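You operate a simulated robot arm through the tools that you are given. There is no shell and no other tool. Be economical: measure what you need, move in short steps, check, and stop when the job is done.

Carry out the task below with a simulated two-armed robot. There is one attempt and no reset: what you move stays moved.

TASK
Run about 600 ml of cold water into the blue pot, lift it out and put its lid on.
Fine: spout over it first, tap off after; carry it by both handles to the counter between sink and mixer.

Only the result counts: the job must be done as asked and must still hold three seconds after the hand-in. Knocking over, shifting, dropping, spilling or breaking anything else fails it. Lids that push on must go on centred and level and be pressed home; caps that screw on are set level and turned clockwise until they are tight.

THE ROBOT
Two 7-joint arms with two-finger parallel grippers on one trunk, on a base that drives. Base frame: it is fixed to the floor where the robot stands at the start and does not move with it; the origin is under the middle of the robot, x ahead of it, y to its left, z up. Units: m, degrees, N and s.
The left shoulder is at the start at [0.06, 0.143, 0.847], the right one opposite. With the tool pointing down near the work surface each hand reaches from about 0.3 to 0.72 m from the robot's upright axis, wherever it stands, measured 20 degrees to its own side. Places, roughly: basin with the green line [0.6, -0.4, 0.9]; cold tap lever [0.8, -0.3, 1]; counter between sink and mixer [0.6, -0.7, 1]; pot (25x16x9 cm) [0.7, -0.4, 0.8]; pot lid (17x17x5 cm) [0.6, -1, 1]. Payload 1.57 kg a hand.
Tool frame (each hand has its own): the origin (TCP) lies between the finger pads and is the grasp point; the fingertips stand 0.03 m ahead of it; z points along the fingers, y is the line along which they close. The gripper opens to 0.11 m. The fingers are 0.024 m wide and 0.012 m thick; the gripper's body (0.048 by 0.112 m) begins 0.078 m behind the TCP.
Orientation is that of the tool frame in the base frame, as [roll, pitch, yaw] about the fixed x, y, z axes, in that order (R = Rz(yaw) Ry(pitch) Rx(roll)). With the fingers straight down and closing along the base's y, the tool's x points along the base's -x, its y along +y and its z along -z.

THE INTERFACE
- The arms move only by the tool step_arm. It takes "left_moves", "right_moves" or both (then of equal length, played together; a hand with none holds still); each is a list of rows, each an object of numbers (a shift or turn left out is 0, a gripper value left out holds the last): "wx", "wy", "wz": the turn, a rotation vector about the base's x, y, z in units of 45 degrees (1.0 is 45 degrees); "dx", "dy", "dz": the shift along the base's x, y, z in units of 400 mm (1.0 is 400 mm); "fingers": the finger opening in m, from 0 to 0.11. In form: [{"wx": .., "wy": .., "wz": .., "dx": .., "dy": .., "dz": .., "fingers": ..}, ...]. A call has 1 to 12 rows; each row is the pose to reach, as a shift and turn from the pose commanded when the call began. A call with a number of a shift or a turn outside -1 to 1 is refused whole. A row lasts 0.2 s, in which the tool goes at most 0.05 m and 8.6 degrees; a call with a longer step from one row to the next is refused whole, and so is a gripper value outside its range. Where a pose cannot be reached the arm comes as near as it can. A force on the tool above 90 N (or 10 N above the force at the start of the call, whichever is more), or a blocked arm, ends the call early, and 0.2 s more pass. Each finger travels about 0.045 m/s and halts on what it meets, pressing with about 41 N; the grip force reading is that of the motor and also rises with nothing between the fingers. The clock runs only during rows and for 0.2 s after the last one: add rows that repeat a pose to give the fingers time. The reply holds the time, the measured pose of the TCP, the force on the tool along the base axes, the opening and the grip force, in the units named above and with some noise, with the torque about the TCP (base axes, N m) and any sound that the robot's microphone picked up.
- Cameras (640 x 400 px; columns grow to the right, rows downward): "scene" is now at [0.0444, -0.0383, 1.464]; the picture's right is [-0.46, -0.89, 0.00], its down [-0.61, 0.32, -0.73] and it looks along [0.65, -0.34, -0.69] (base axes); focal length 255 px, centre (320, 200). "left" rides on the left gripper at [0.07, -0.016, -0.141] in its tool frame; the picture's right is [0.23, 0.97, 0.00], its down [-0.86, 0.20, -0.48] and it looks along [-0.47, 0.11, 0.88] (tool axes); focal length 222 px, centre (320, 200). "right" rides on the right gripper at [0.07, 0.016, -0.141] in its tool frame; the picture's right is [-0.23, 0.97, 0.00], its down [-0.86, -0.20, -0.48] and it looks along [-0.47, -0.11, 0.88] (tool axes); focal length 222 px, centre (320, 200). There is no depth. A picture from a camera that has moved, and an enlarged one, comes with that camera's place and axes in the base frame and with its lens.
- capture(camera): a new picture of that camera. The clock stands still meanwhile.
- raise_lower(by): slides the trunk up (or, below 0, down) by that many m; the arms and the scene camera ride with it, the base frame stays. It gives what a move gives, with no picture.
- steer(legs): drives the robot by 1 to 6 legs, each [ahead, left, turn to the left] in m, m and degrees, along the robot's own axes; the way and the turn of a leg run together, so that a leg with both is an arc; at most 1.5 m and 180 degrees a leg. The arms and the cameras ride along, it lands a little off, and it stops where it bumps. It gives what a move gives.
- turn_head(pan, tilt): turns the head with the scene camera to pan (to the left, within 86 degrees either way) and tilt (down, from -29 to 69), counted from straight ahead of the robot. It gives what a move gives.
- zoom(camera, box): a new picture of the part [left, top, right, bottom] of that camera's present view, enlarged. The clock stands still meanwhile.
- finish_job(): hands the job in; it is judged then, once.

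Work in short steps. Places have to be worked out from the pictures, the camera data and where the tool is seen: move nearer, look again, correct. Check each grasp and each placing, and mend what went wrong. You have 120 turns and 100 pictures in all, those below and enlarged ones among them. Open the grippers and draw the arms clear of the work before you hand the job in, unless the task says otherwise; then end with one line.

The tools are called after "Emit:" as a command line: name --argument value ..., lists and objects as JSON in quotes. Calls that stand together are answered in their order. step_arm: Moves the arms, as the interface text tells. Its arguments: {"type":"object","properties":{"left_moves":{"type":"array","items":{"type":"object","properties":{"wx":{"type":"number"},"wy":{"type":"number"},"wz":{"type":"number"},"dx":{"type":"number"},"dy":{"type":"number"},"dz":{"type":"number"},"fingers":{"type":"number"}}}},"right_moves":{"type":"array","items":{"type":"object","properties":{"wx":{"type":"number"},"wy":{"type":"number"},"wz":{"type":"number"},"dx":{"type":"number"},"dy":{"type":"number"},"dz":{"type":"number"},"fingers":{"type":"number"}}}}},"required":[]} The other tools are called the same way: raise_lower (by) slides the trunk up or down; steer (legs) drives the base; turn_head (pan, tilt) turns the head that bears the scene camera; capture (camera) takes a picture; zoom (camera, box) takes an enlarged picture of a part of a camera's view; finish_job () hands the job in.

At the start:

```text
time: 0.0
left_position: [0.4944, 0.0082, 1.0]
left_orientation: [180.0, 0.0, -180.0]
left_contact_force: [-0.2, -1.0, 0.4]
left_ft_torque: [-0.02, 0.0, 0.0]
left_gripper_width: 0.1101
left_grip_force: 0.0
right_position: [0.3392, -0.4094, 0.9992]
right_orientation: [179.9, 0.1, 179.9]
right_contact_force: [-0.1, -0.8, -0.1]
right_ft_torque: [0.02, 0.03, 0.01]
right_gripper_width: 0.1099
right_grip_force: 0.1
trunk travel left (down, up): [-0.445, 0.145]
robot x, y, heading: [-0.0012, -0.0005, -0.0]
head pan, tilt: [-27.7, 43.2]
```

scene: 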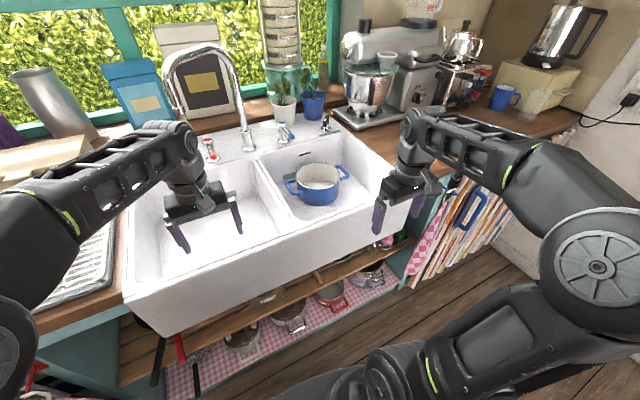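
right: 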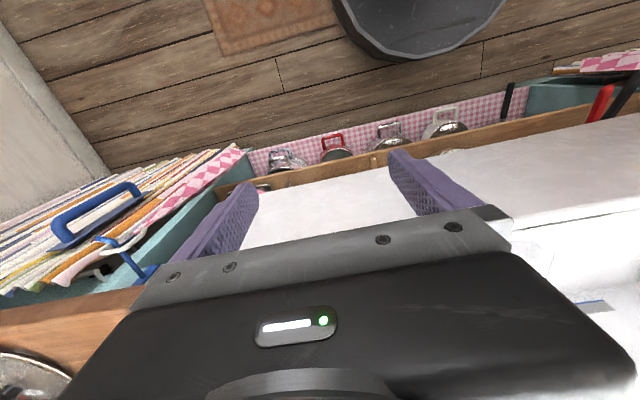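
left: 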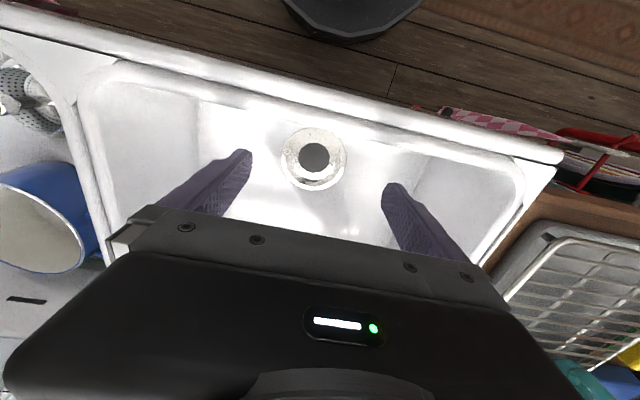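

I'll look closely at the sink, taps and pot first, then the lid area.

Emit:
zoom --camera "scene" --box '[150, 30, 400, 220]'

Emit:
zoom --camera "scene" --box '[320, 0, 600, 175]'

```text
2.11 times, centred on (275, 125) of scene
camera zoom: at [0.0444, -0.0383, 1.464], right [-0.46, -0.89, 0.0], down [-0.61, 0.32, -0.73], along [0.65, -0.34, -0.69], focal length 537 px, centre (415, 358)
```

zoom: 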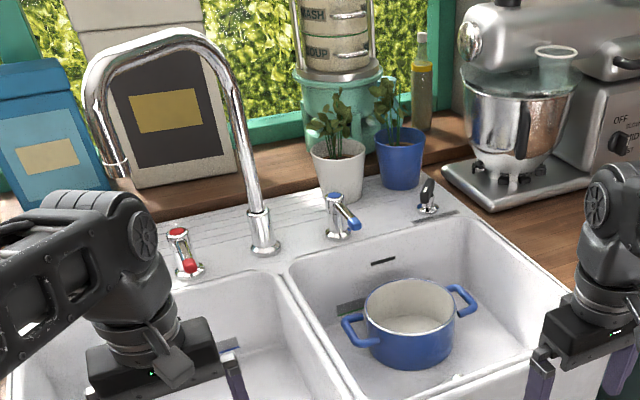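

```text
2.29 times, centred on (460, 88) of scene
camera zoom: at [0.0444, -0.0383, 1.464], right [-0.46, -0.89, 0.0], down [-0.61, 0.32, -0.73], along [0.65, -0.34, -0.69], focal length 583 px, centre (0, 457)
```

zoom: 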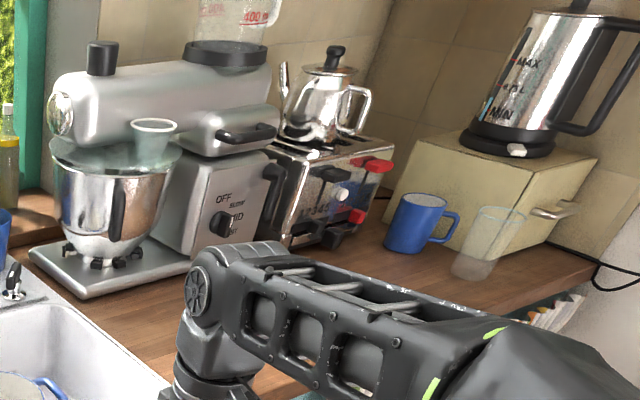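

The spout points over the left basin; the lid is hidden behind the right arm. I'll raise the trunk for clearance and stereo, then look toward the lid.

Emit:
raise_lower --by 0.12

Emit:
turn_head --pan -50 --tilt 40

Emit:
capture --camera "scene"

Emit:
capture --camera "left"

```text
time: 1.5
left_position: [0.4954, 0.0068, 1.1198]
left_orientation: [-179.9, 0.0, -180.0]
left_contact_force: [0.6, -0.6, -0.2]
left_ft_torque: [0.02, -0.02, 0.01]
left_gripper_width: 0.1099
left_grip_force: 0.0
right_position: [0.3393, -0.4105, 1.1204]
right_orientation: [-180.0, 0.0, -179.9]
right_contact_force: [-0.1, -0.6, 0.0]
right_ft_torque: [-0.02, 0.0, -0.02]
right_gripper_width: 0.1099
right_grip_force: 0.0
trunk travel left (down, up): [-0.565, 0.025]
robot x, y, heading: [0.0023, -0.0008, -0.0]
head pan, tilt: [-27.7, 43.2]
```

```text
time: 2.4
left_position: [0.4951, 0.0091, 1.1205]
left_orientation: [-180.0, 0.0, -180.0]
left_contact_force: [-0.2, 0.1, 0.6]
left_ft_torque: [0.0, 0.02, -0.03]
left_gripper_width: 0.1097
left_grip_force: 0.0
right_position: [0.3388, -0.4099, 1.1198]
right_orientation: [-179.9, 0.1, 180.0]
right_contact_force: [1.2, -0.1, -0.2]
right_ft_torque: [0.02, 0.01, 0.0]
right_gripper_width: 0.11
right_grip_force: 0.0
trunk travel left (down, up): [-0.565, 0.025]
robot x, y, heading: [-0.0008, 0.0004, -0.1]
head pan, tilt: [-50.0, 40.0]
```

```text
94 pictures are left
camera scene: at [0.0259, -0.065, 1.5887], right [-0.77, -0.64, 0.0], down [-0.41, 0.49, -0.77], along [0.49, -0.59, -0.64], focal length 255 px, centre (320, 200)
```

scene: 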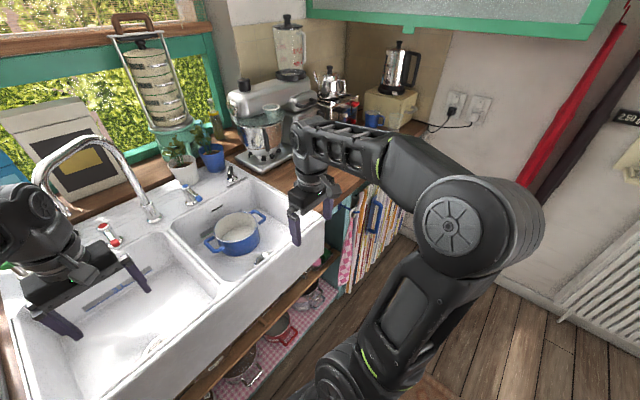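

```text
93 pictures are left
camera left: at [0.4261, -0.0077, 1.2605], right [-0.23, 0.97, 0.0], down [0.86, 0.2, 0.48], along [0.47, 0.11, -0.88], focal length 222 px, centre (320, 200)
```

left: 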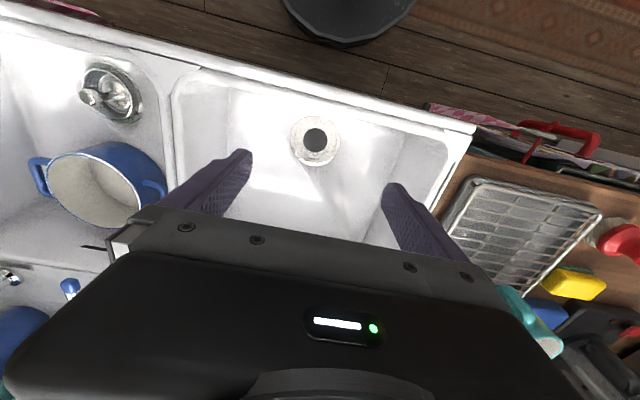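

The left hand hides the spout tip. I'll move it left and look straight at the spout.

Emit:
step_arm --left_moves '[{"dy": 0.12}, {"dy": 0.24}, {"dy": 0.36}, {"dy": 0.48}, {"dy": 0.55}]'

Emit:
turn_head --pan -10 --tilt 30

Emit:
capture --camera "scene"

Emit:
capture --camera "right"

```text
time: 3.6
left_position: [0.4963, 0.2304, 1.1196]
left_orientation: [-180.0, 0.1, -179.9]
left_contact_force: [0.8, -0.3, 0.8]
left_ft_torque: [0.01, -0.05, -0.01]
left_gripper_width: 0.11
left_grip_force: 0.1
right_position: [0.3387, -0.4091, 1.1205]
right_orientation: [-180.0, -0.1, -180.0]
right_contact_force: [0.3, 0.3, 0.5]
right_ft_torque: [0.0, 0.0, -0.02]
right_gripper_width: 0.11
right_grip_force: 0.1
trunk travel left (down, up): [-0.565, 0.025]
robot x, y, heading: [0.0021, 0.0023, 0.1]
head pan, tilt: [-50.0, 40.0]
```

```text
time: 4.6
left_position: [0.4972, 0.2289, 1.1205]
left_orientation: [179.9, 0.0, 179.9]
left_contact_force: [-1.0, -0.1, 0.4]
left_ft_torque: [0.0, -0.05, 0.01]
left_gripper_width: 0.1102
left_grip_force: 0.1
right_position: [0.3391, -0.4106, 1.1194]
right_orientation: [180.0, 0.0, -180.0]
right_contact_force: [0.2, 0.3, -0.2]
right_ft_torque: [0.0, -0.01, 0.01]
right_gripper_width: 0.11
right_grip_force: 0.0
trunk travel left (down, up): [-0.565, 0.025]
robot x, y, heading: [0.001, 0.0023, 0.3]
head pan, tilt: [-10.0, 30.0]
```

```text
92 pictures are left
camera scene: at [0.0603, -0.0156, 1.6041], right [-0.17, -0.98, 0.0], down [-0.49, 0.09, -0.87], along [0.85, -0.15, -0.5], focal length 255 px, centre (320, 200)
```

scene: 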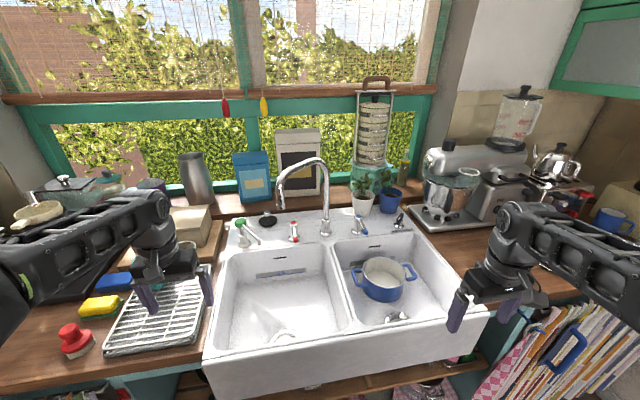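

```text
91 pictures are left
camera right: at [0.2695, -0.3947, 1.2621], right [0.23, 0.97, 0.0], down [0.86, -0.2, 0.48], along [0.47, -0.11, -0.88], focal length 222 px, centre (320, 200)
```

right: 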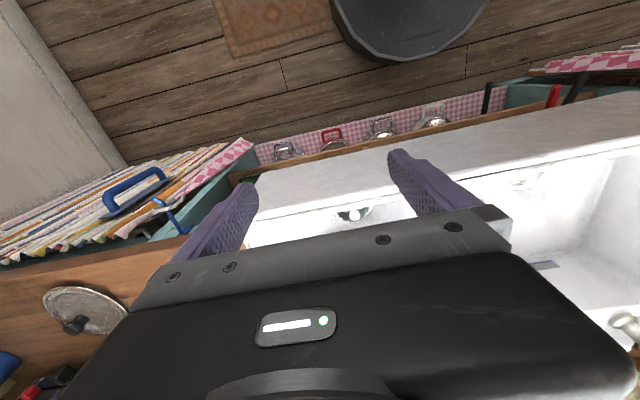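

Spout tip works out at ≈(0.73,-0.01,1.20), pivot ≈(0.90,-0.19), pot centre ≈(0.71,-0.38), so a 90° swivel puts it over the pot. I'll bring the right hand horizontal (pointing +x) to straddle the spout's tip.

Emit:
step_arm --right_moves '[{"wy": -0.167, "dx": 0.03, "dy": 0.08, "dz": 0.04}, {"wy": -0.334, "dx": 0.06, "dy": 0.16, "dz": 0.08}, {"wy": -0.5, "dx": 0.1, "dy": 0.24, "dz": 0.12}, {"wy": -0.667, "dx": 0.14, "dy": 0.32, "dz": 0.16}, {"wy": -0.834, "dx": 0.18, "dy": 0.4, "dz": 0.2}, {"wy": -1.0, "dx": 0.22, "dy": 0.48, "dz": 0.24}]'

Emit:
step_arm --right_moves '[{"wy": -0.167, "dx": 0.04, "dy": 0.08, "fingers": 0.08}, {"wy": -0.334, "dx": 0.08, "dy": 0.16}, {"wy": -0.5, "dx": 0.12, "dy": 0.24}, {"wy": -0.667, "dx": 0.17, "dy": 0.32}, {"wy": -0.834, "dx": 0.22, "dy": 0.4}, {"wy": -1.0, "dx": 0.28, "dy": 0.5}]'

Emit:
capture --camera "scene"

Emit:
capture --camera "right"

```text
time: 6.0
left_position: [0.4956, 0.2301, 1.1208]
left_orientation: [-179.9, 0.0, -180.0]
left_contact_force: [0.2, -0.7, 0.5]
left_ft_torque: [-0.04, -0.01, 0.02]
left_gripper_width: 0.1101
left_grip_force: 0.1
right_position: [0.4296, -0.2186, 1.2126]
right_orientation: [179.9, 45.1, 180.0]
right_contact_force: [-0.2, -0.4, -0.4]
right_ft_torque: [-0.04, 0.0, 0.0]
right_gripper_width: 0.1102
right_grip_force: 0.1
trunk travel left (down, up): [-0.565, 0.025]
robot x, y, heading: [0.001, -0.0001, -0.1]
head pan, tilt: [-10.0, 30.0]
```

```text
time: 7.3
left_position: [0.4959, 0.2293, 1.1206]
left_orientation: [180.0, 0.0, -180.0]
left_contact_force: [-0.2, -0.1, 0.3]
left_ft_torque: [-0.01, 0.01, 0.03]
left_gripper_width: 0.1098
left_grip_force: 0.1
right_position: [0.4883, 0.0081, 1.2161]
right_orientation: [127.3, 72.5, 140.0]
right_contact_force: [-0.1, 0.4, -0.2]
right_ft_torque: [0.01, -0.01, -0.01]
right_gripper_width: 0.08
right_grip_force: 0.1
trunk travel left (down, up): [-0.565, 0.025]
robot x, y, heading: [0.0004, -0.0005, 0.4]
head pan, tilt: [-10.0, 30.0]
stopped in row 6 (right hand): the arm was blocked; the commanded pose is now the measured one
```

```text
90 pictures are left
camera scene: at [0.0603, -0.0147, 1.6041], right [-0.17, -0.98, 0.0], down [-0.49, 0.09, -0.87], along [0.85, -0.15, -0.5], focal length 255 px, centre (320, 200)
```

scene: 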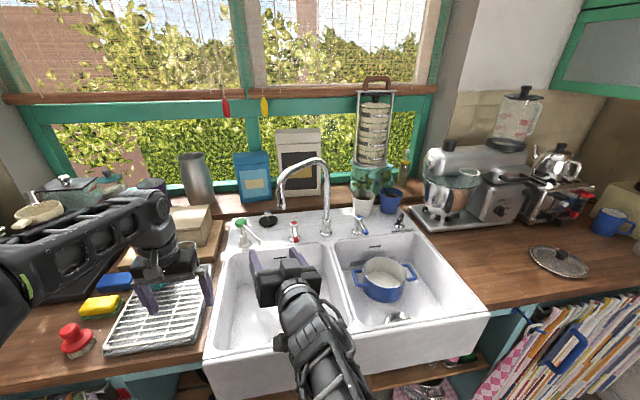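

```text
89 pictures are left
camera right: at [0.3346, 0.0037, 1.18], right [-0.13, 0.88, 0.45], down [-0.22, -0.47, 0.86], along [0.97, 0.01, 0.26], focal length 222 px, centre (320, 200)
```

right: 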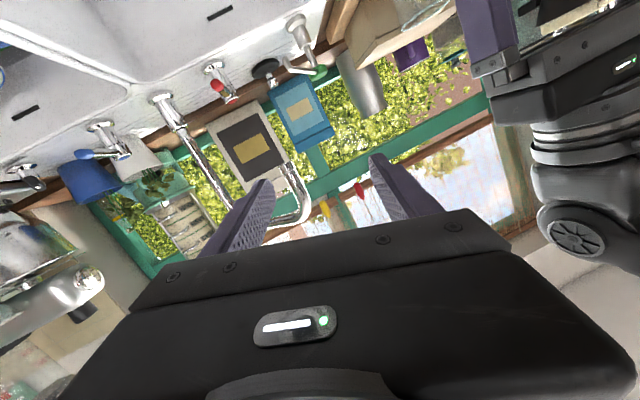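

The wrist neared a limit at almost horizontal (pointing (0.95,0.24,-0.18)). That's good enough; I'll tilt back slightly and advance toward the spout tip in steps.

Emit:
step_arm --right_moves '[{"wy": 0.1, "dx": 0.08, "dy": -0.02}, {"wy": 0.2, "dx": 0.17, "dy": -0.05}, {"wy": 0.3, "dx": 0.26, "dy": -0.07}, {"wy": 0.3, "dx": 0.32, "dy": -0.09}]'

Emit:
zoom --camera "scene" --box '[220, 130, 420, 330]'

Emit:
capture --camera "right"

```text
time: 8.3
left_position: [0.4977, 0.2291, 1.1206]
left_orientation: [179.9, 0.0, -180.0]
left_contact_force: [0.8, -0.2, 0.0]
left_ft_torque: [-0.02, -0.01, 0.0]
left_gripper_width: 0.1098
left_grip_force: 0.1
right_position: [0.6179, -0.0275, 1.2177]
right_orientation: [145.6, 61.0, 156.7]
right_contact_force: [0.6, -0.3, 0.1]
right_ft_torque: [-0.01, -0.03, 0.02]
right_gripper_width: 0.0801
right_grip_force: 0.1
trunk travel left (down, up): [-0.565, 0.025]
robot x, y, heading: [0.004, 0.0012, -0.0]
head pan, tilt: [-10.0, 30.0]
```

```text
2.00 times, centred on (320, 230) of scene
camera zoom: at [0.0607, -0.0156, 1.6041], right [-0.17, -0.98, 0.0], down [-0.49, 0.09, -0.87], along [0.85, -0.15, -0.5], focal length 510 px, centre (320, 140)
```

zoom: 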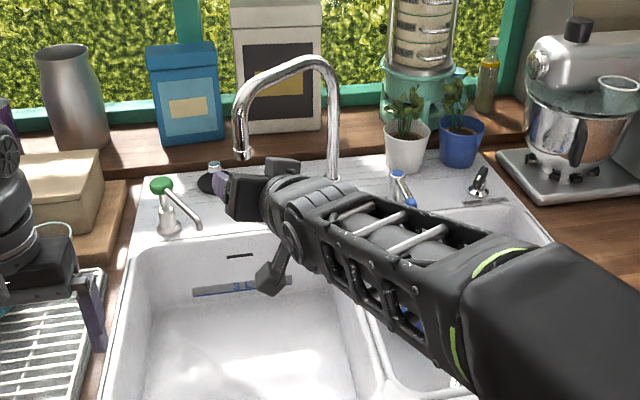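

```text
87 pictures are left
camera right: at [0.4582, -0.033, 1.2193], right [-0.02, 0.89, 0.47], down [-0.02, -0.47, 0.88], along [1.0, 0.01, 0.03], focal length 222 px, centre (320, 200)
```

right: 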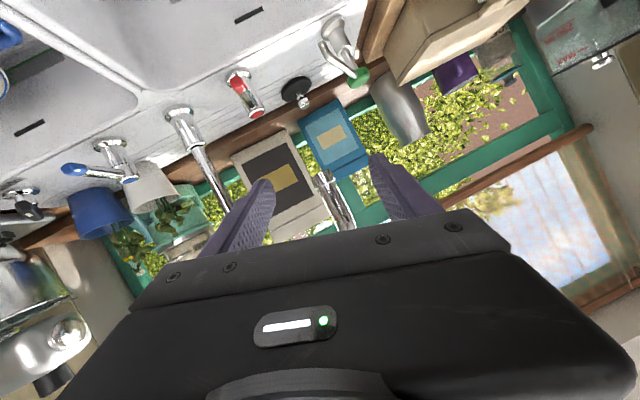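

The tip triangulates again to (0.73,-0.01,1.20), between the fingers. I'll move in so the spout is straddled, then check.

Emit:
step_arm --right_moves '[{"dx": 0.1, "dy": 0.01}, {"dx": 0.19, "dy": 0.015, "dz": -0.01}, {"dx": 0.265, "dy": 0.019, "dz": -0.01}]'

Emit:
capture --camera "right"

Emit:
zoom --camera "scene" --box '[220, 130, 420, 330]'

```text
time: 9.1
left_position: [0.4963, 0.2286, 1.1209]
left_orientation: [-180.0, -0.1, -180.0]
left_contact_force: [0.3, 0.2, 1.0]
left_ft_torque: [0.02, 0.05, 0.03]
left_gripper_width: 0.11
left_grip_force: 0.1
right_position: [0.7248, -0.0217, 1.21]
right_orientation: [145.7, 60.9, 156.8]
right_contact_force: [-0.2, 0.5, 0.5]
right_ft_torque: [-0.04, 0.02, -0.03]
right_gripper_width: 0.0796
right_grip_force: 0.0
trunk travel left (down, up): [-0.565, 0.025]
robot x, y, heading: [0.0009, 0.0042, -0.1]
head pan, tilt: [-10.0, 30.0]
```

```text
86 pictures are left
camera right: at [0.566, -0.0269, 1.2117], right [-0.02, 0.89, 0.47], down [-0.02, -0.47, 0.88], along [1.0, 0.01, 0.03], focal length 222 px, centre (320, 200)
```

right: 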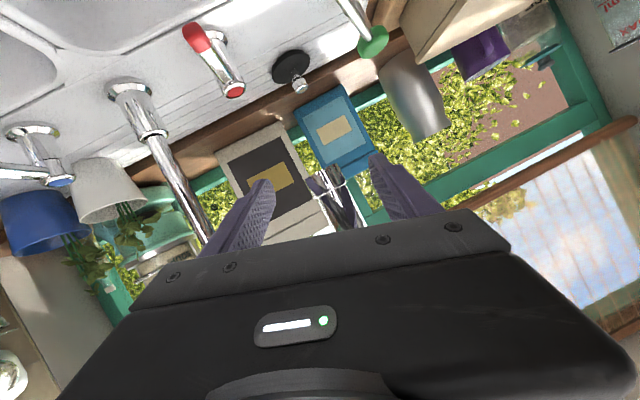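

```text
2.00 times, centred on (320, 230) of scene
camera zoom: at [0.0618, -0.0155, 1.604], right [-0.17, -0.98, 0.0], down [-0.49, 0.09, -0.87], along [0.85, -0.15, -0.5], focal length 510 px, centre (320, 140)
```

zoom: 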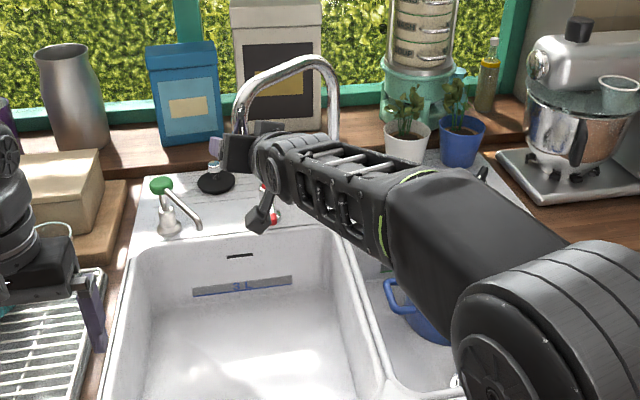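

Spout is between the fingers. Now I drag it along its arc to about half way.

Emit:
step_arm --right_moves '[{"dx": -0.0575, "dy": -0.108}, {"dx": -0.1125, "dy": -0.2}, {"dx": -0.15, "dy": -0.3}, {"dx": -0.1725, "dy": -0.403}, {"dx": -0.1725, "dy": -0.511}]'

Emit:
capture --camera "right"

Emit:
capture --camera "scene"

```text
time: 10.3
left_position: [0.497, 0.2294, 1.1198]
left_orientation: [-180.0, 0.0, 179.9]
left_contact_force: [0.0, -0.2, 1.1]
left_ft_torque: [0.03, 0.04, -0.01]
left_gripper_width: 0.1101
left_grip_force: 0.1
right_position: [0.6535, -0.2254, 1.2106]
right_orientation: [145.4, 61.0, 156.5]
right_contact_force: [0.4, 0.0, -0.3]
right_ft_torque: [-0.01, 0.0, 0.03]
right_gripper_width: 0.08
right_grip_force: 0.0
right hand out of reach, approached as far as the arm can: row 3
trunk travel left (down, up): [-0.565, 0.025]
robot x, y, heading: [-0.002, -0.0039, 0.1]
head pan, tilt: [-10.0, 30.0]
```

```text
84 pictures are left
camera right: at [0.4954, -0.2316, 1.2112], right [-0.02, 0.88, 0.47], down [-0.02, -0.47, 0.88], along [1.0, 0.01, 0.03], focal length 222 px, centre (320, 200)
```

right: 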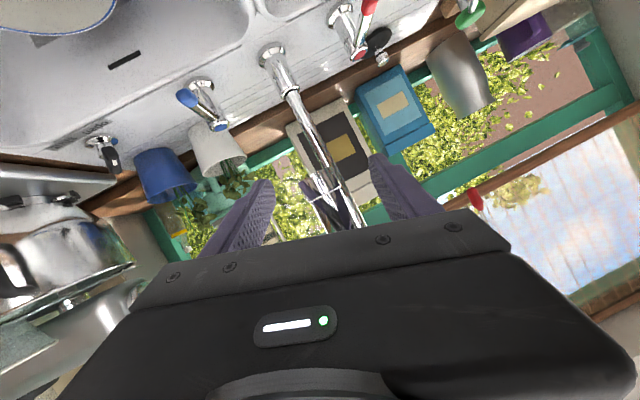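

```text
83 pictures are left
camera scene: at [0.0615, -0.0155, 1.604], right [-0.17, -0.98, 0.0], down [-0.49, 0.09, -0.87], along [0.85, -0.15, -0.5], focal length 255 px, centre (320, 200)
```

scene: 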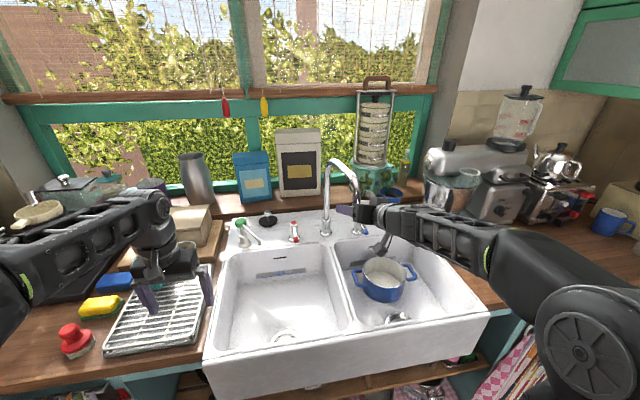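

It follows easily. Continue to ~-44°.

Emit:
step_arm --right_moves '[{"dx": 0.021, "dy": -0.107}, {"dx": 0.056, "dy": -0.209}, {"dx": 0.109, "dy": -0.3}, {"dx": 0.176, "dy": -0.384}]'

Emit:
capture --camera "right"

Emit:
zoom --camera "scene" --box '[220, 130, 480, 330]'

```text
time: 11.3
left_position: [0.4956, 0.2289, 1.1194]
left_orientation: [179.9, 0.0, -179.9]
left_contact_force: [0.4, -0.9, -0.9]
left_ft_torque: [-0.02, 0.0, 0.01]
left_gripper_width: 0.1099
left_grip_force: 0.0
right_position: [0.6773, -0.3133, 1.2111]
right_orientation: [145.6, 61.0, 156.8]
right_contact_force: [-0.8, 0.0, 0.0]
right_ft_torque: [-0.02, 0.01, 0.0]
right_gripper_width: 0.0799
right_grip_force: 0.0
right hand out of reach, approached as far as the arm can: row 3, 4
trunk travel left (down, up): [-0.565, 0.025]
robot x, y, heading: [0.0003, 0.0011, 0.0]
head pan, tilt: [-10.0, 30.0]
```

```text
82 pictures are left
camera right: at [0.5182, -0.3181, 1.2112], right [-0.02, 0.89, 0.46], down [-0.02, -0.47, 0.89], along [1.0, 0.01, 0.03], focal length 222 px, centre (320, 200)
```

right: 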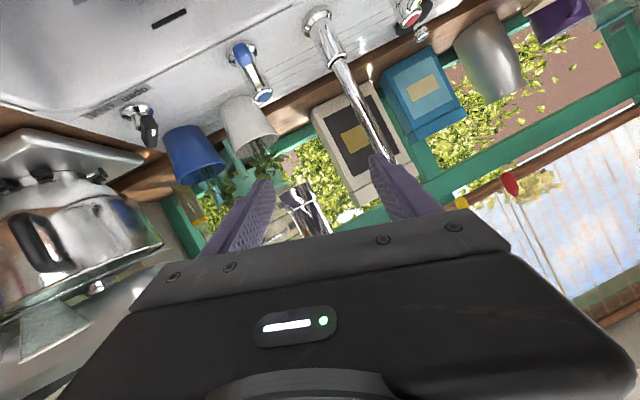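

```text
2.00 times, centred on (350, 230) of scene
camera zoom: at [0.061, -0.0153, 1.6041], right [-0.17, -0.98, 0.0], down [-0.49, 0.09, -0.87], along [0.85, -0.15, -0.5], focal length 510 px, centre (260, 140)
```

zoom: 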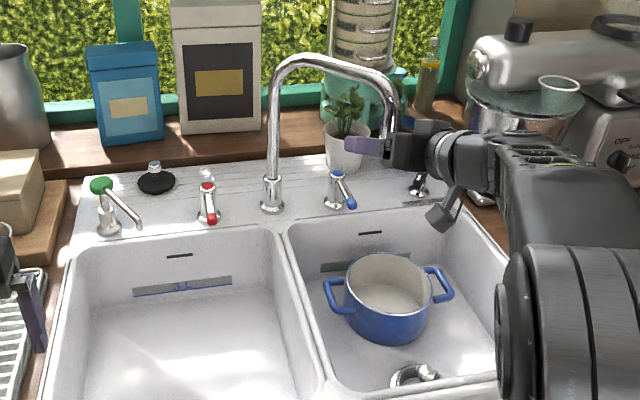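

Spout is at about -36°, tip ≈(0.705,-0.33); the arm ran out of reach. I'll back the right hand straight out, then drive right so all later work is in reach.

Emit:
step_arm --right_moves '[{"dx": -0.12}, {"dx": -0.24}, {"dx": -0.36}, {"dx": -0.48}, {"dx": -0.6}]'

Emit:
capture --camera "scene"

Emit:
steer --legs '[[0.0, -0.45, 0]]'

Emit:
turn_head --pan -5 --tilt 45

Emit:
capture --camera "scene"

```text
time: 12.5
left_position: [0.4945, 0.23, 1.1214]
left_orientation: [-179.9, 0.2, -179.9]
left_contact_force: [-1.2, 0.4, 0.3]
left_ft_torque: [0.03, -0.02, -0.02]
left_gripper_width: 0.11
left_grip_force: 0.1
right_position: [0.4336, -0.3095, 1.2046]
right_orientation: [145.6, 61.1, 156.6]
right_contact_force: [-0.3, -0.4, -0.6]
right_ft_torque: [0.01, -0.02, -0.03]
right_gripper_width: 0.0799
right_grip_force: 0.1
trunk travel left (down, up): [-0.565, 0.025]
robot x, y, heading: [0.0027, -0.0023, 0.1]
head pan, tilt: [-10.0, 30.0]
```

```text
80 pictures are left
camera scene: at [0.0584, -0.0152, 1.6042], right [-0.17, -0.98, 0.0], down [-0.49, 0.09, -0.87], along [0.85, -0.15, -0.5], focal length 255 px, centre (320, 200)
```

scene: 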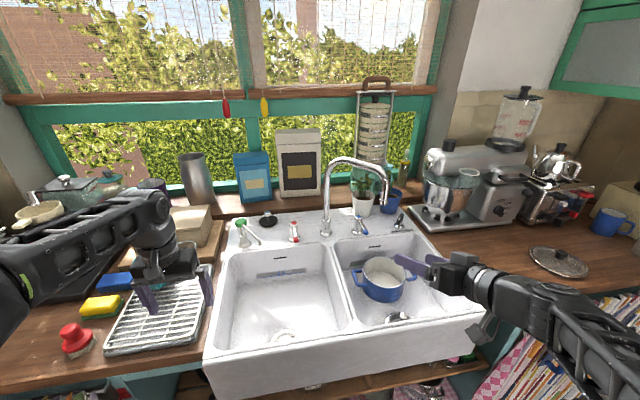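

```text
time: 15.3
left_position: [0.4969, -0.238, 1.1196]
left_orientation: [180.0, 0.0, 179.6]
left_contact_force: [0.2, 0.6, 0.2]
left_ft_torque: [0.03, -0.01, 0.02]
left_gripper_width: 0.11
left_grip_force: 0.0
right_position: [0.4311, -0.7763, 1.2031]
right_orientation: [145.5, 60.9, 156.0]
right_contact_force: [-1.2, -0.1, 0.5]
right_ft_torque: [0.0, -0.02, 0.04]
right_gripper_width: 0.0801
right_grip_force: 0.0
trunk travel left (down, up): [-0.565, 0.025]
robot x, y, heading: [0.0001, -0.4595, -0.5]
head pan, tilt: [-10.0, 30.0]
```

```text
time: 16.0
left_position: [0.4956, -0.2371, 1.1203]
left_orientation: [180.0, 0.0, 179.6]
left_contact_force: [0.2, -0.2, 0.0]
left_ft_torque: [-0.02, 0.0, 0.04]
left_gripper_width: 0.1099
left_grip_force: 0.0
right_position: [0.4306, -0.7763, 1.2036]
right_orientation: [145.6, 61.1, 156.2]
right_contact_force: [0.3, -0.2, 0.4]
right_ft_torque: [0.0, 0.01, -0.04]
right_gripper_width: 0.0801
right_grip_force: 0.1
trunk travel left (down, up): [-0.565, 0.025]
robot x, y, heading: [-0.0034, -0.4643, -0.4]
head pan, tilt: [-5.0, 45.0]
```

```text
79 pictures are left
camera scene: at [0.0505, -0.4693, 1.5816], right [-0.09, -1.0, 0.0], down [-0.7, 0.07, -0.71], along [0.7, -0.07, -0.71], focal length 255 px, centre (320, 200)
```

scene: 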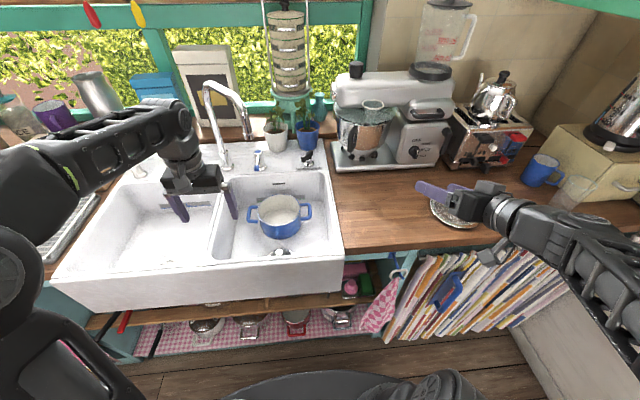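

Triangulated: pot rim centre ≈(0.72,-0.38,0.875). Zoom for handles, taps and spout.

Emit:
zoom --camera "scene" --box '[180, 60, 360, 270]'

Emit:
zoom --camera "scene" --box '[320, 100, 580, 260]'

```text
1.90 times, centred on (270, 165) of scene
camera zoom: at [0.0505, -0.4693, 1.5816], right [-0.09, -1.0, 0.0], down [-0.7, 0.07, -0.71], along [0.7, -0.07, -0.71], focal length 486 px, centre (415, 267)
```

zoom: 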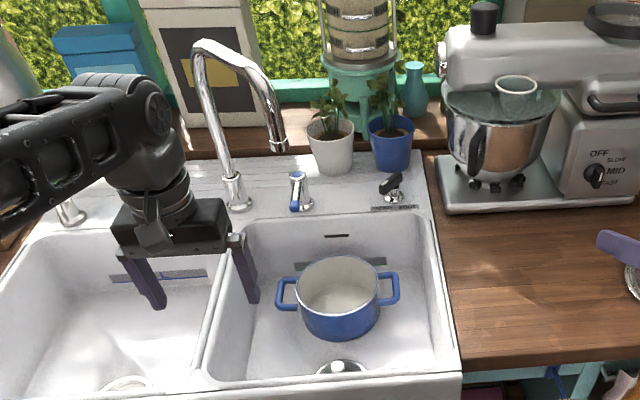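

```text
2.46 times, centred on (450, 180) of scene
camera zoom: at [0.0505, -0.4693, 1.5816], right [-0.09, -1.0, 0.0], down [-0.7, 0.07, -0.71], along [0.7, -0.07, -0.71], focal length 628 px, centre (0, 249)
```

zoom: 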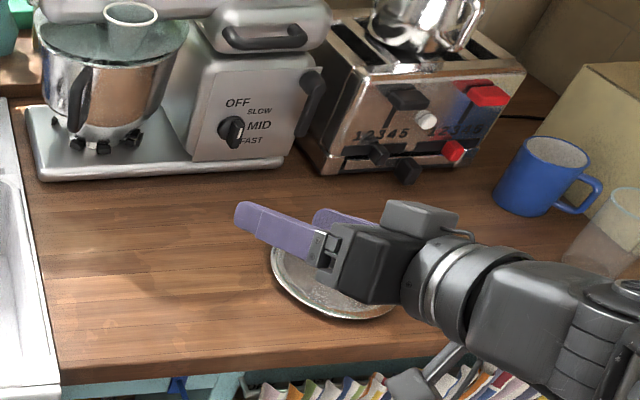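

Handles lie along y at y≈-0.27 and -0.487. I'll use the left hand (now straight ahead of the spout), fingers closed and tilted 45° forward, to nudge the spout ~10° further.

Emit:
step_arm --left_moves '[{"wy": -0.167, "dx": 0.04, "dz": 0.05, "fingers": 0.0}, {"wy": -0.334, "dx": 0.08, "dz": 0.1}, {"wy": -0.5, "dx": 0.12, "dz": 0.15}, {"wy": -0.667, "dx": 0.17, "dz": 0.2}, {"wy": -0.834, "dx": 0.22, "dz": 0.25}, {"wy": -1.0, "dx": 0.26, "dz": 0.25}]'

Emit:
capture --camera "left"

Emit:
zoom --camera "scene" --box '[180, 60, 360, 270]'

```text
time: 17.4
left_position: [0.6001, -0.2386, 1.2193]
left_orientation: [179.6, 45.1, 179.4]
left_contact_force: [-0.1, -0.2, 0.4]
left_ft_torque: [-0.01, 0.01, 0.02]
left_gripper_width: 0.0
left_grip_force: 7.8
right_position: [0.4315, -0.7757, 1.2021]
right_orientation: [145.6, 61.0, 156.1]
right_contact_force: [0.8, -0.9, -0.4]
right_ft_torque: [0.0, -0.01, 0.01]
right_gripper_width: 0.0804
right_grip_force: 0.1
trunk travel left (down, up): [-0.565, 0.025]
robot x, y, heading: [0.002, -0.4639, -0.2]
head pan, tilt: [-5.0, 45.0]
```

```text
76 pictures are left
camera left: at [0.451, -0.2532, 1.269], right [-0.15, 0.98, -0.16], down [0.27, 0.19, 0.94], along [0.95, 0.1, -0.29], focal length 222 px, centre (320, 200)
```

left: 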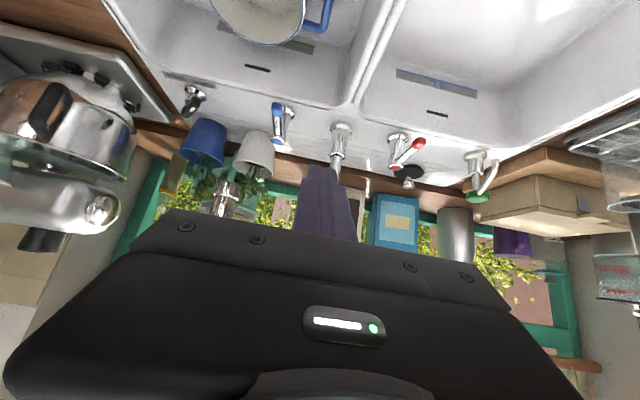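

```text
1.90 times, centred on (270, 165) of scene
camera zoom: at [0.0506, -0.4692, 1.5815], right [-0.09, -1.0, 0.0], down [-0.7, 0.07, -0.71], along [0.7, -0.07, -0.71], focal length 486 px, centre (415, 267)
```

zoom: 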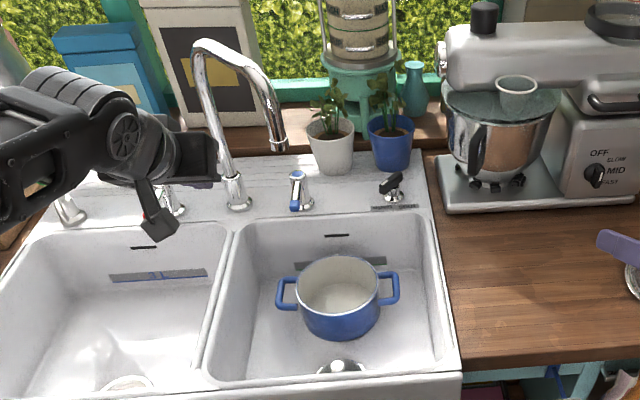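

Tip confirmed at (0.70,-0.33,1.20) from both cameras. Advance beside it and push.

Emit:
step_arm --left_moves '[{"dx": 0.1, "dy": -0.01, "dz": 0.01}, {"dx": 0.2, "dy": -0.03, "dz": 0.01}, {"dx": 0.25, "dy": -0.09, "dz": 0.01}, {"dx": 0.28, "dy": -0.16, "dz": 0.01}, {"dx": 0.31, "dy": -0.21, "dz": 0.01}, {"dx": 0.33, "dy": -0.256, "dz": 0.01}]'

Emit:
zoom --camera "scene" --box '[180, 60, 360, 270]'

Emit:
capture --camera "left"

```text
time: 18.8
left_position: [0.7296, -0.3293, 1.2236]
left_orientation: [179.5, 44.9, 179.8]
left_contact_force: [-8.6, 17.7, -0.6]
left_ft_torque: [-0.3, -0.17, -0.25]
left_gripper_width: 0.0002
left_grip_force: 21.3
right_position: [0.4312, -0.7713, 1.205]
right_orientation: [145.9, 61.2, 156.5]
right_contact_force: [1.3, 0.0, 0.3]
right_ft_torque: [-0.01, 0.02, 0.01]
right_gripper_width: 0.0799
right_grip_force: 0.0
trunk travel left (down, up): [-0.565, 0.025]
robot x, y, heading: [-0.0048, -0.4623, -0.2]
head pan, tilt: [-5.0, 45.0]
```

```text
1.90 times, centred on (270, 165) of scene
camera zoom: at [0.049, -0.4644, 1.5815], right [-0.09, -1.0, 0.0], down [-0.7, 0.06, -0.71], along [0.7, -0.07, -0.71], focal length 486 px, centre (415, 267)
```

zoom: 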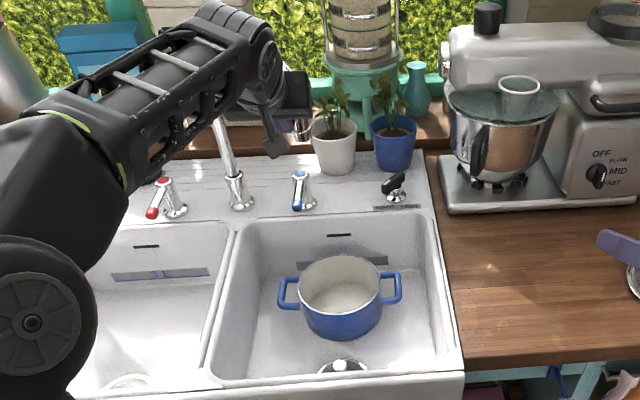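

```text
73 pictures are left
camera left: at [0.5823, -0.346, 1.2731], right [-0.16, 0.97, -0.15], down [0.27, 0.19, 0.94], along [0.95, 0.11, -0.29], focal length 222 px, centre (320, 200)
```

left: 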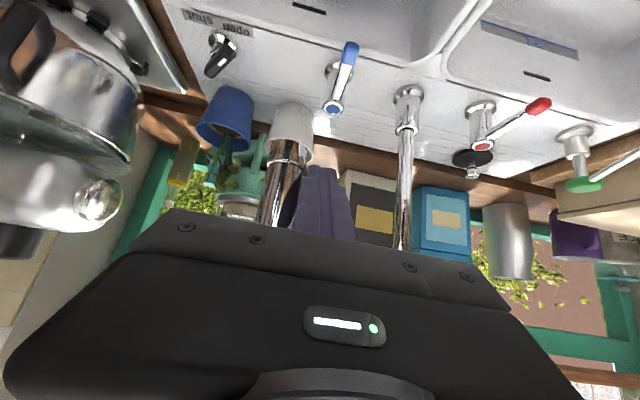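

There's 18 N resistance (friction or a stop); tip should be ~-0.355. Back off and check the tip.

Emit:
step_arm --left_moves '[{"dy": 0.1}, {"dx": -0.1, "dy": 0.15}, {"dx": -0.22, "dy": 0.2}, {"dx": -0.33, "dy": 0.22}, {"dx": -0.4, "dy": 0.24}]'

Emit:
capture --camera "left"

Emit:
zoom --camera "scene" --box '[180, 60, 360, 270]'

```text
refused: row 3 steps farther than a row can; nothing moved
```

```text
72 pictures are left
camera left: at [0.5823, -0.346, 1.2731], right [-0.16, 0.97, -0.15], down [0.27, 0.19, 0.94], along [0.95, 0.11, -0.29], focal length 222 px, centre (320, 200)
```

left: 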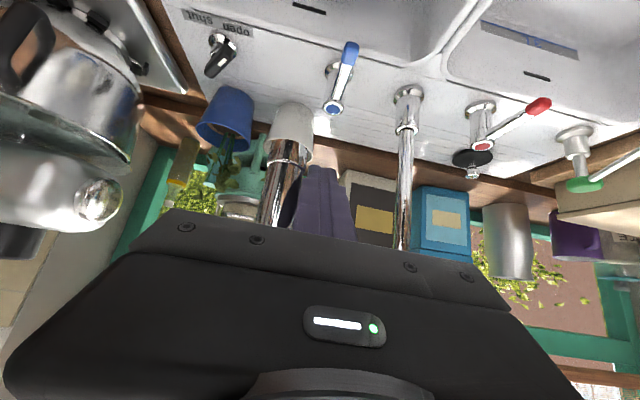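

```text
1.90 times, centred on (270, 165) of scene
camera zoom: at [0.049, -0.4644, 1.5815], right [-0.09, -1.0, 0.0], down [-0.7, 0.06, -0.71], along [0.7, -0.07, -0.71], focal length 486 px, centre (415, 267)
```

zoom: 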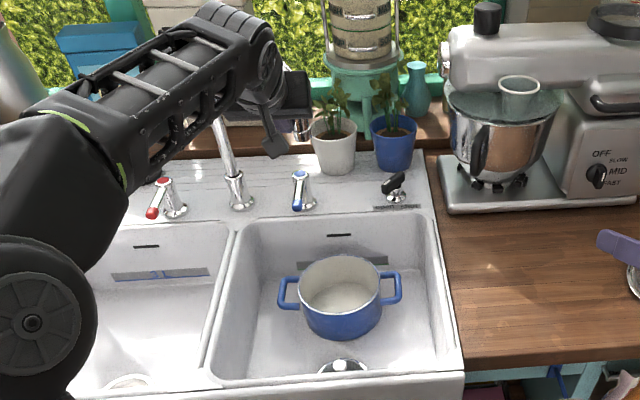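

Refused for step length; retry with smaller rows.

Emit:
step_arm --left_moves '[{"dy": 0.1}, {"dx": -0.1, "dy": 0.14}, {"dx": -0.2, "dy": 0.17}, {"dx": -0.31, "dy": 0.2}, {"dx": -0.42, "dy": 0.22}]'

Emit:
zoom --camera "scene" --box '[180, 60, 360, 270]'

```text
time: 20.0
left_position: [0.5632, -0.2543, 1.2255]
left_orientation: [179.6, 45.1, 179.5]
left_contact_force: [-0.4, 0.0, -0.1]
left_ft_torque: [-0.02, 0.02, -0.02]
left_gripper_width: 0.0002
left_grip_force: 21.7
right_position: [0.4297, -0.7751, 1.2044]
right_orientation: [145.6, 61.1, 156.3]
right_contact_force: [-0.4, -0.2, 0.0]
right_ft_torque: [-0.04, -0.03, 0.0]
right_gripper_width: 0.0799
right_grip_force: 0.1
trunk travel left (down, up): [-0.565, 0.025]
robot x, y, heading: [0.0007, -0.4624, -0.2]
head pan, tilt: [-5.0, 45.0]
```

```text
1.90 times, centred on (270, 165) of scene
camera zoom: at [0.049, -0.4689, 1.5816], right [-0.09, -1.0, 0.0], down [-0.7, 0.07, -0.71], along [0.7, -0.07, -0.71], focal length 486 px, centre (415, 267)
```

zoom: 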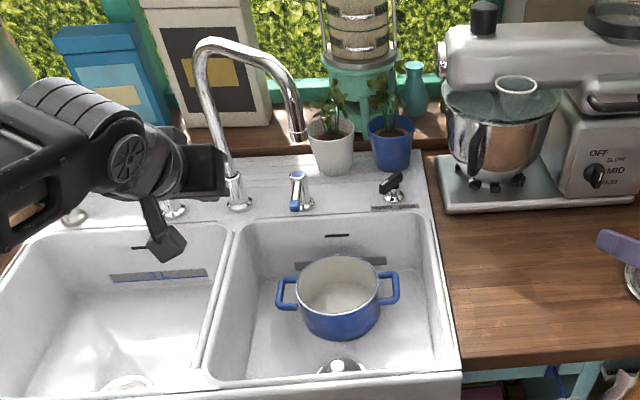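

Tip is now at (0.72,-0.36), well inside the pot rim. Now inspect the cold tap lever up close.

Emit:
zoom --camera "scene" --box '[235, 130, 315, 190]'

Emit:
zoom --camera "left" --box '[180, 60, 400, 200]'

```text
6.67 times, centred on (275, 160) of scene
camera zoom: at [0.049, -0.4689, 1.5816], right [-0.09, -1.0, 0.0], down [-0.7, 0.07, -0.71], along [0.7, -0.07, -0.71], focal length 1700 px, centre (620, 467)
```

zoom: 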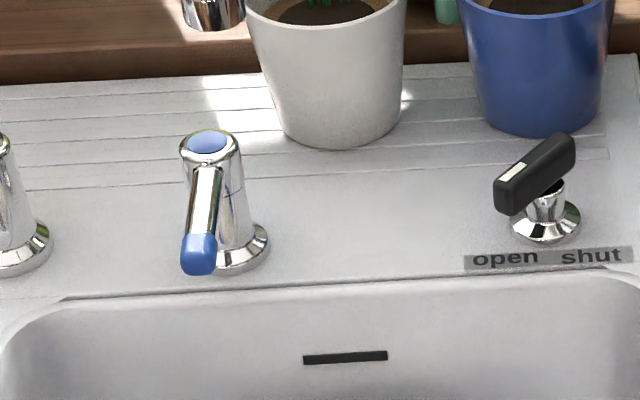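

```text
2.86 times, centred on (290, 130) of left
camera zoom: at [0.4146, -0.2699, 1.2744], right [-0.16, 0.98, -0.16], down [0.27, 0.19, 0.94], along [0.95, 0.11, -0.29], focal length 635 px, centre (406, 400)
```

zoom: 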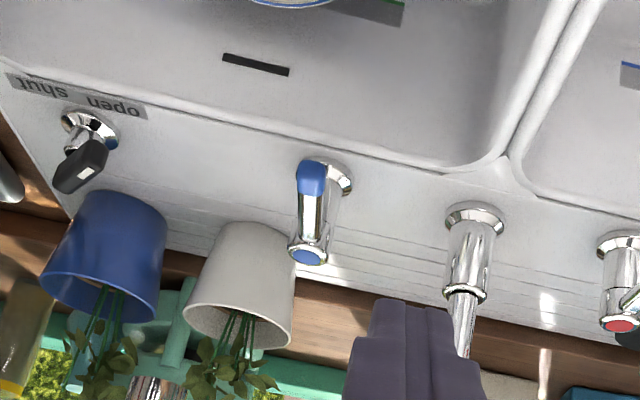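

Cold lever: pivot ≈(0.883,-0.314), end ≈(0.797,-0.314), z≈1.015, pointing straight at me. It's at the edge of reach, so I drive 0.1 m forward first.

Emit:
steer --legs '[[0.1, 0.0, 0]]'

Emit:
capture --camera "scene"

```text
time: 21.2
left_position: [0.6645, -0.2568, 1.2227]
left_orientation: [179.6, 44.9, 179.3]
left_contact_force: [0.8, -0.1, 0.6]
left_ft_torque: [-0.01, 0.02, -0.04]
left_gripper_width: 0.0
left_grip_force: 21.1
right_position: [0.5309, -0.7765, 1.2038]
right_orientation: [145.8, 60.9, 156.1]
right_contact_force: [0.5, 1.0, 0.2]
right_ft_torque: [0.02, -0.05, 0.05]
right_gripper_width: 0.0799
right_grip_force: 0.0
trunk travel left (down, up): [-0.565, 0.025]
robot x, y, heading: [0.0981, -0.4656, -0.3]
head pan, tilt: [-5.0, 45.0]
```

```text
67 pictures are left
camera scene: at [0.1513, -0.4702, 1.5814], right [-0.1, -1.0, 0.0], down [-0.7, 0.07, -0.71], along [0.7, -0.07, -0.71], focal length 255 px, centre (320, 200)
```

scene: 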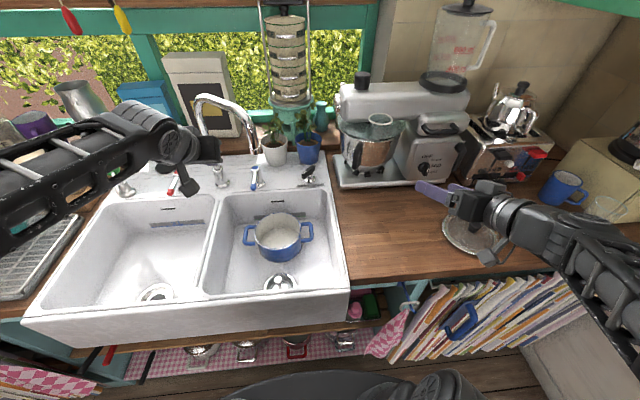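

Lower the left hand and yaw it -30° to a staging point beneath the spout arch, fingers open 0.07, so the arm stays out of the water stream.

Emit:
step_arm --left_moves '[{"dz": -0.1, "fingers": 0.07}, {"dz": -0.2, "wz": -0.17}, {"dz": -0.3, "dx": 0.05, "wz": -0.34}, {"dz": -0.32, "dx": 0.12, "wz": -0.5}, {"dz": -0.32, "dx": 0.19, "dy": 0.03, "wz": -0.667}]'

Emit:
capture --camera "left"

Emit:
zoom --camera "scene" --box '[160, 80, 360, 220]'

```text
time: 22.4
left_position: [0.7398, -0.245, 1.0945]
left_orientation: [179.7, 45.1, 149.5]
left_contact_force: [0.1, 0.8, 1.2]
left_ft_torque: [0.01, 0.0, 0.02]
left_gripper_width: 0.07
left_grip_force: 0.1
right_position: [0.5307, -0.7757, 1.2035]
right_orientation: [145.7, 61.0, 156.2]
right_contact_force: [0.2, -0.2, 0.2]
right_ft_torque: [-0.01, -0.02, 0.02]
right_gripper_width: 0.0801
right_grip_force: 0.0
trunk travel left (down, up): [-0.565, 0.025]
robot x, y, heading: [0.0967, -0.4635, -0.6]
head pan, tilt: [-5.0, 45.0]
```

```text
66 pictures are left
camera left: at [0.6035, -0.1826, 1.1442], right [0.35, 0.92, -0.16], down [0.33, 0.03, 0.94], along [0.88, -0.39, -0.29], focal length 222 px, centre (320, 200)
```

left: 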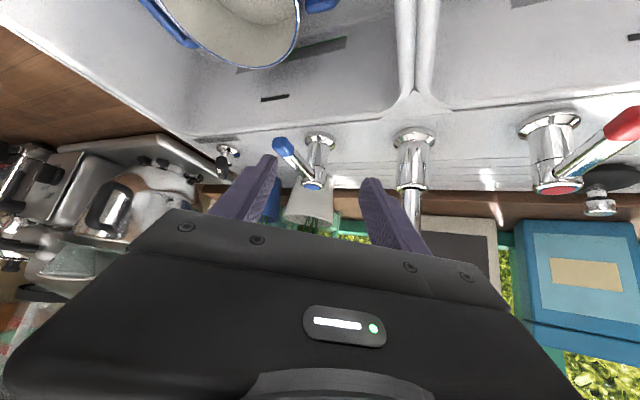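

```text
2.86 times, centred on (260, 150) of scene
camera zoom: at [0.151, -0.4694, 1.5814], right [-0.1, -1.0, 0.0], down [-0.7, 0.07, -0.71], along [0.7, -0.07, -0.71], focal length 728 px, centre (491, 343)
```

zoom: 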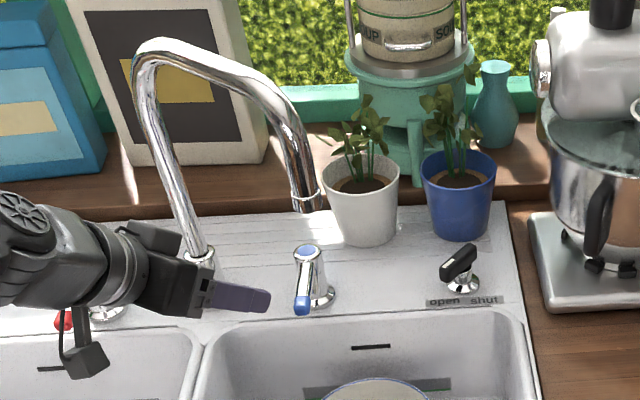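

Lever end at ≈(0.797,-0.32,1.014). I'll go over it, then lower to straddle it.

Emit:
step_arm --left_moves '[{"dx": 0.1, "dy": -0.05}, {"dx": 0.16, "dy": -0.12}, {"dx": 0.213, "dy": -0.1875}, {"dx": 0.213, "dy": -0.1875, "dz": -0.09}, {"dx": 0.213, "dy": -0.1875, "dz": -0.175}]'

Emit:
capture --camera "left"

Emit:
zoom --camera "scene" --box '[190, 100, 350, 220]'

```text
time: 23.6
left_position: [0.8215, -0.3145, 1.0277]
left_orientation: [179.4, 45.1, 149.7]
left_contact_force: [1.1, 7.4, 3.4]
left_ft_torque: [-0.43, 0.25, -0.51]
left_gripper_width: 0.0741
left_grip_force: 3.3
right_position: [0.527, -0.7731, 1.2061]
right_orientation: [145.6, 61.1, 156.4]
right_contact_force: [-0.3, 0.5, 1.8]
right_ft_torque: [-0.02, 0.01, -0.02]
right_gripper_width: 0.0797
right_grip_force: 0.1
trunk travel left (down, up): [-0.565, 0.025]
robot x, y, heading: [0.0976, -0.4617, -0.6]
head pan, tilt: [-5.0, 45.0]
```

```text
64 pictures are left
camera left: at [0.6849, -0.2552, 1.0773], right [0.35, 0.92, -0.15], down [0.33, 0.03, 0.94], along [0.88, -0.38, -0.29], focal length 222 px, centre (320, 200)
```

left: 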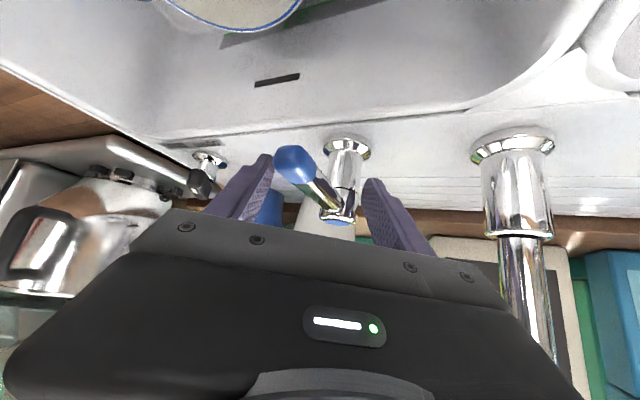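

```text
3.33 times, centred on (270, 160) of scene
camera zoom: at [0.1446, -0.467, 1.582], right [-0.09, -1.0, 0.0], down [-0.7, 0.07, -0.71], along [0.71, -0.07, -0.7], focal length 850 px, centre (487, 333)
```

zoom: 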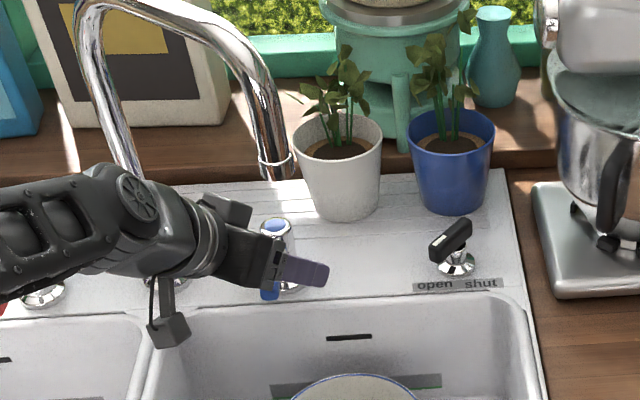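

The +y finger brushes the tap post; the lever is between the fingers. I'll first try swinging the lever toward +y with small motion and watch forces/sound.

Emit:
step_arm --left_moves '[{"dy": 0.03}, {"dy": 0.06}, {"dy": 0.09}]'

Emit:
capture --camera "left"

```text
time: 24.4
left_position: [0.8266, -0.2978, 1.03]
left_orientation: [179.8, 45.3, 148.7]
left_contact_force: [6.7, -27.5, 6.9]
left_ft_torque: [-0.11, 0.33, 1.28]
left_gripper_width: 0.0872
left_grip_force: 9.9
right_position: [0.5303, -0.7826, 1.2032]
right_orientation: [145.3, 61.1, 155.6]
right_contact_force: [-0.5, 0.0, 0.1]
right_ft_torque: [-0.02, -0.02, 0.02]
right_gripper_width: 0.0802
right_grip_force: 0.1
trunk travel left (down, up): [-0.565, 0.025]
robot x, y, heading: [0.0963, -0.464, -0.5]
head pan, tilt: [-5.0, 45.0]
```

```text
62 pictures are left
camera left: at [0.691, -0.2342, 1.0797], right [0.36, 0.92, -0.16], down [0.33, 0.03, 0.94], along [0.87, -0.4, -0.29], focal length 222 px, centre (320, 200)
```

left: 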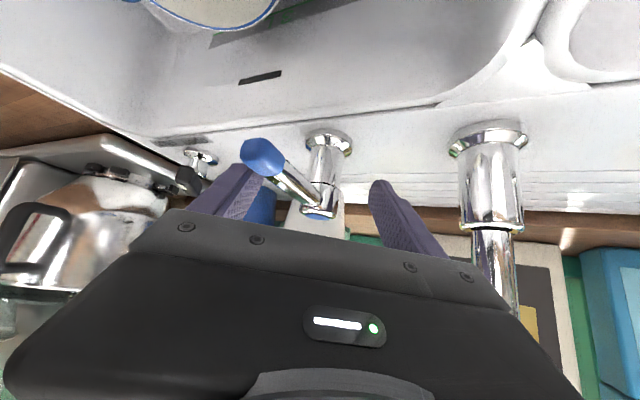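

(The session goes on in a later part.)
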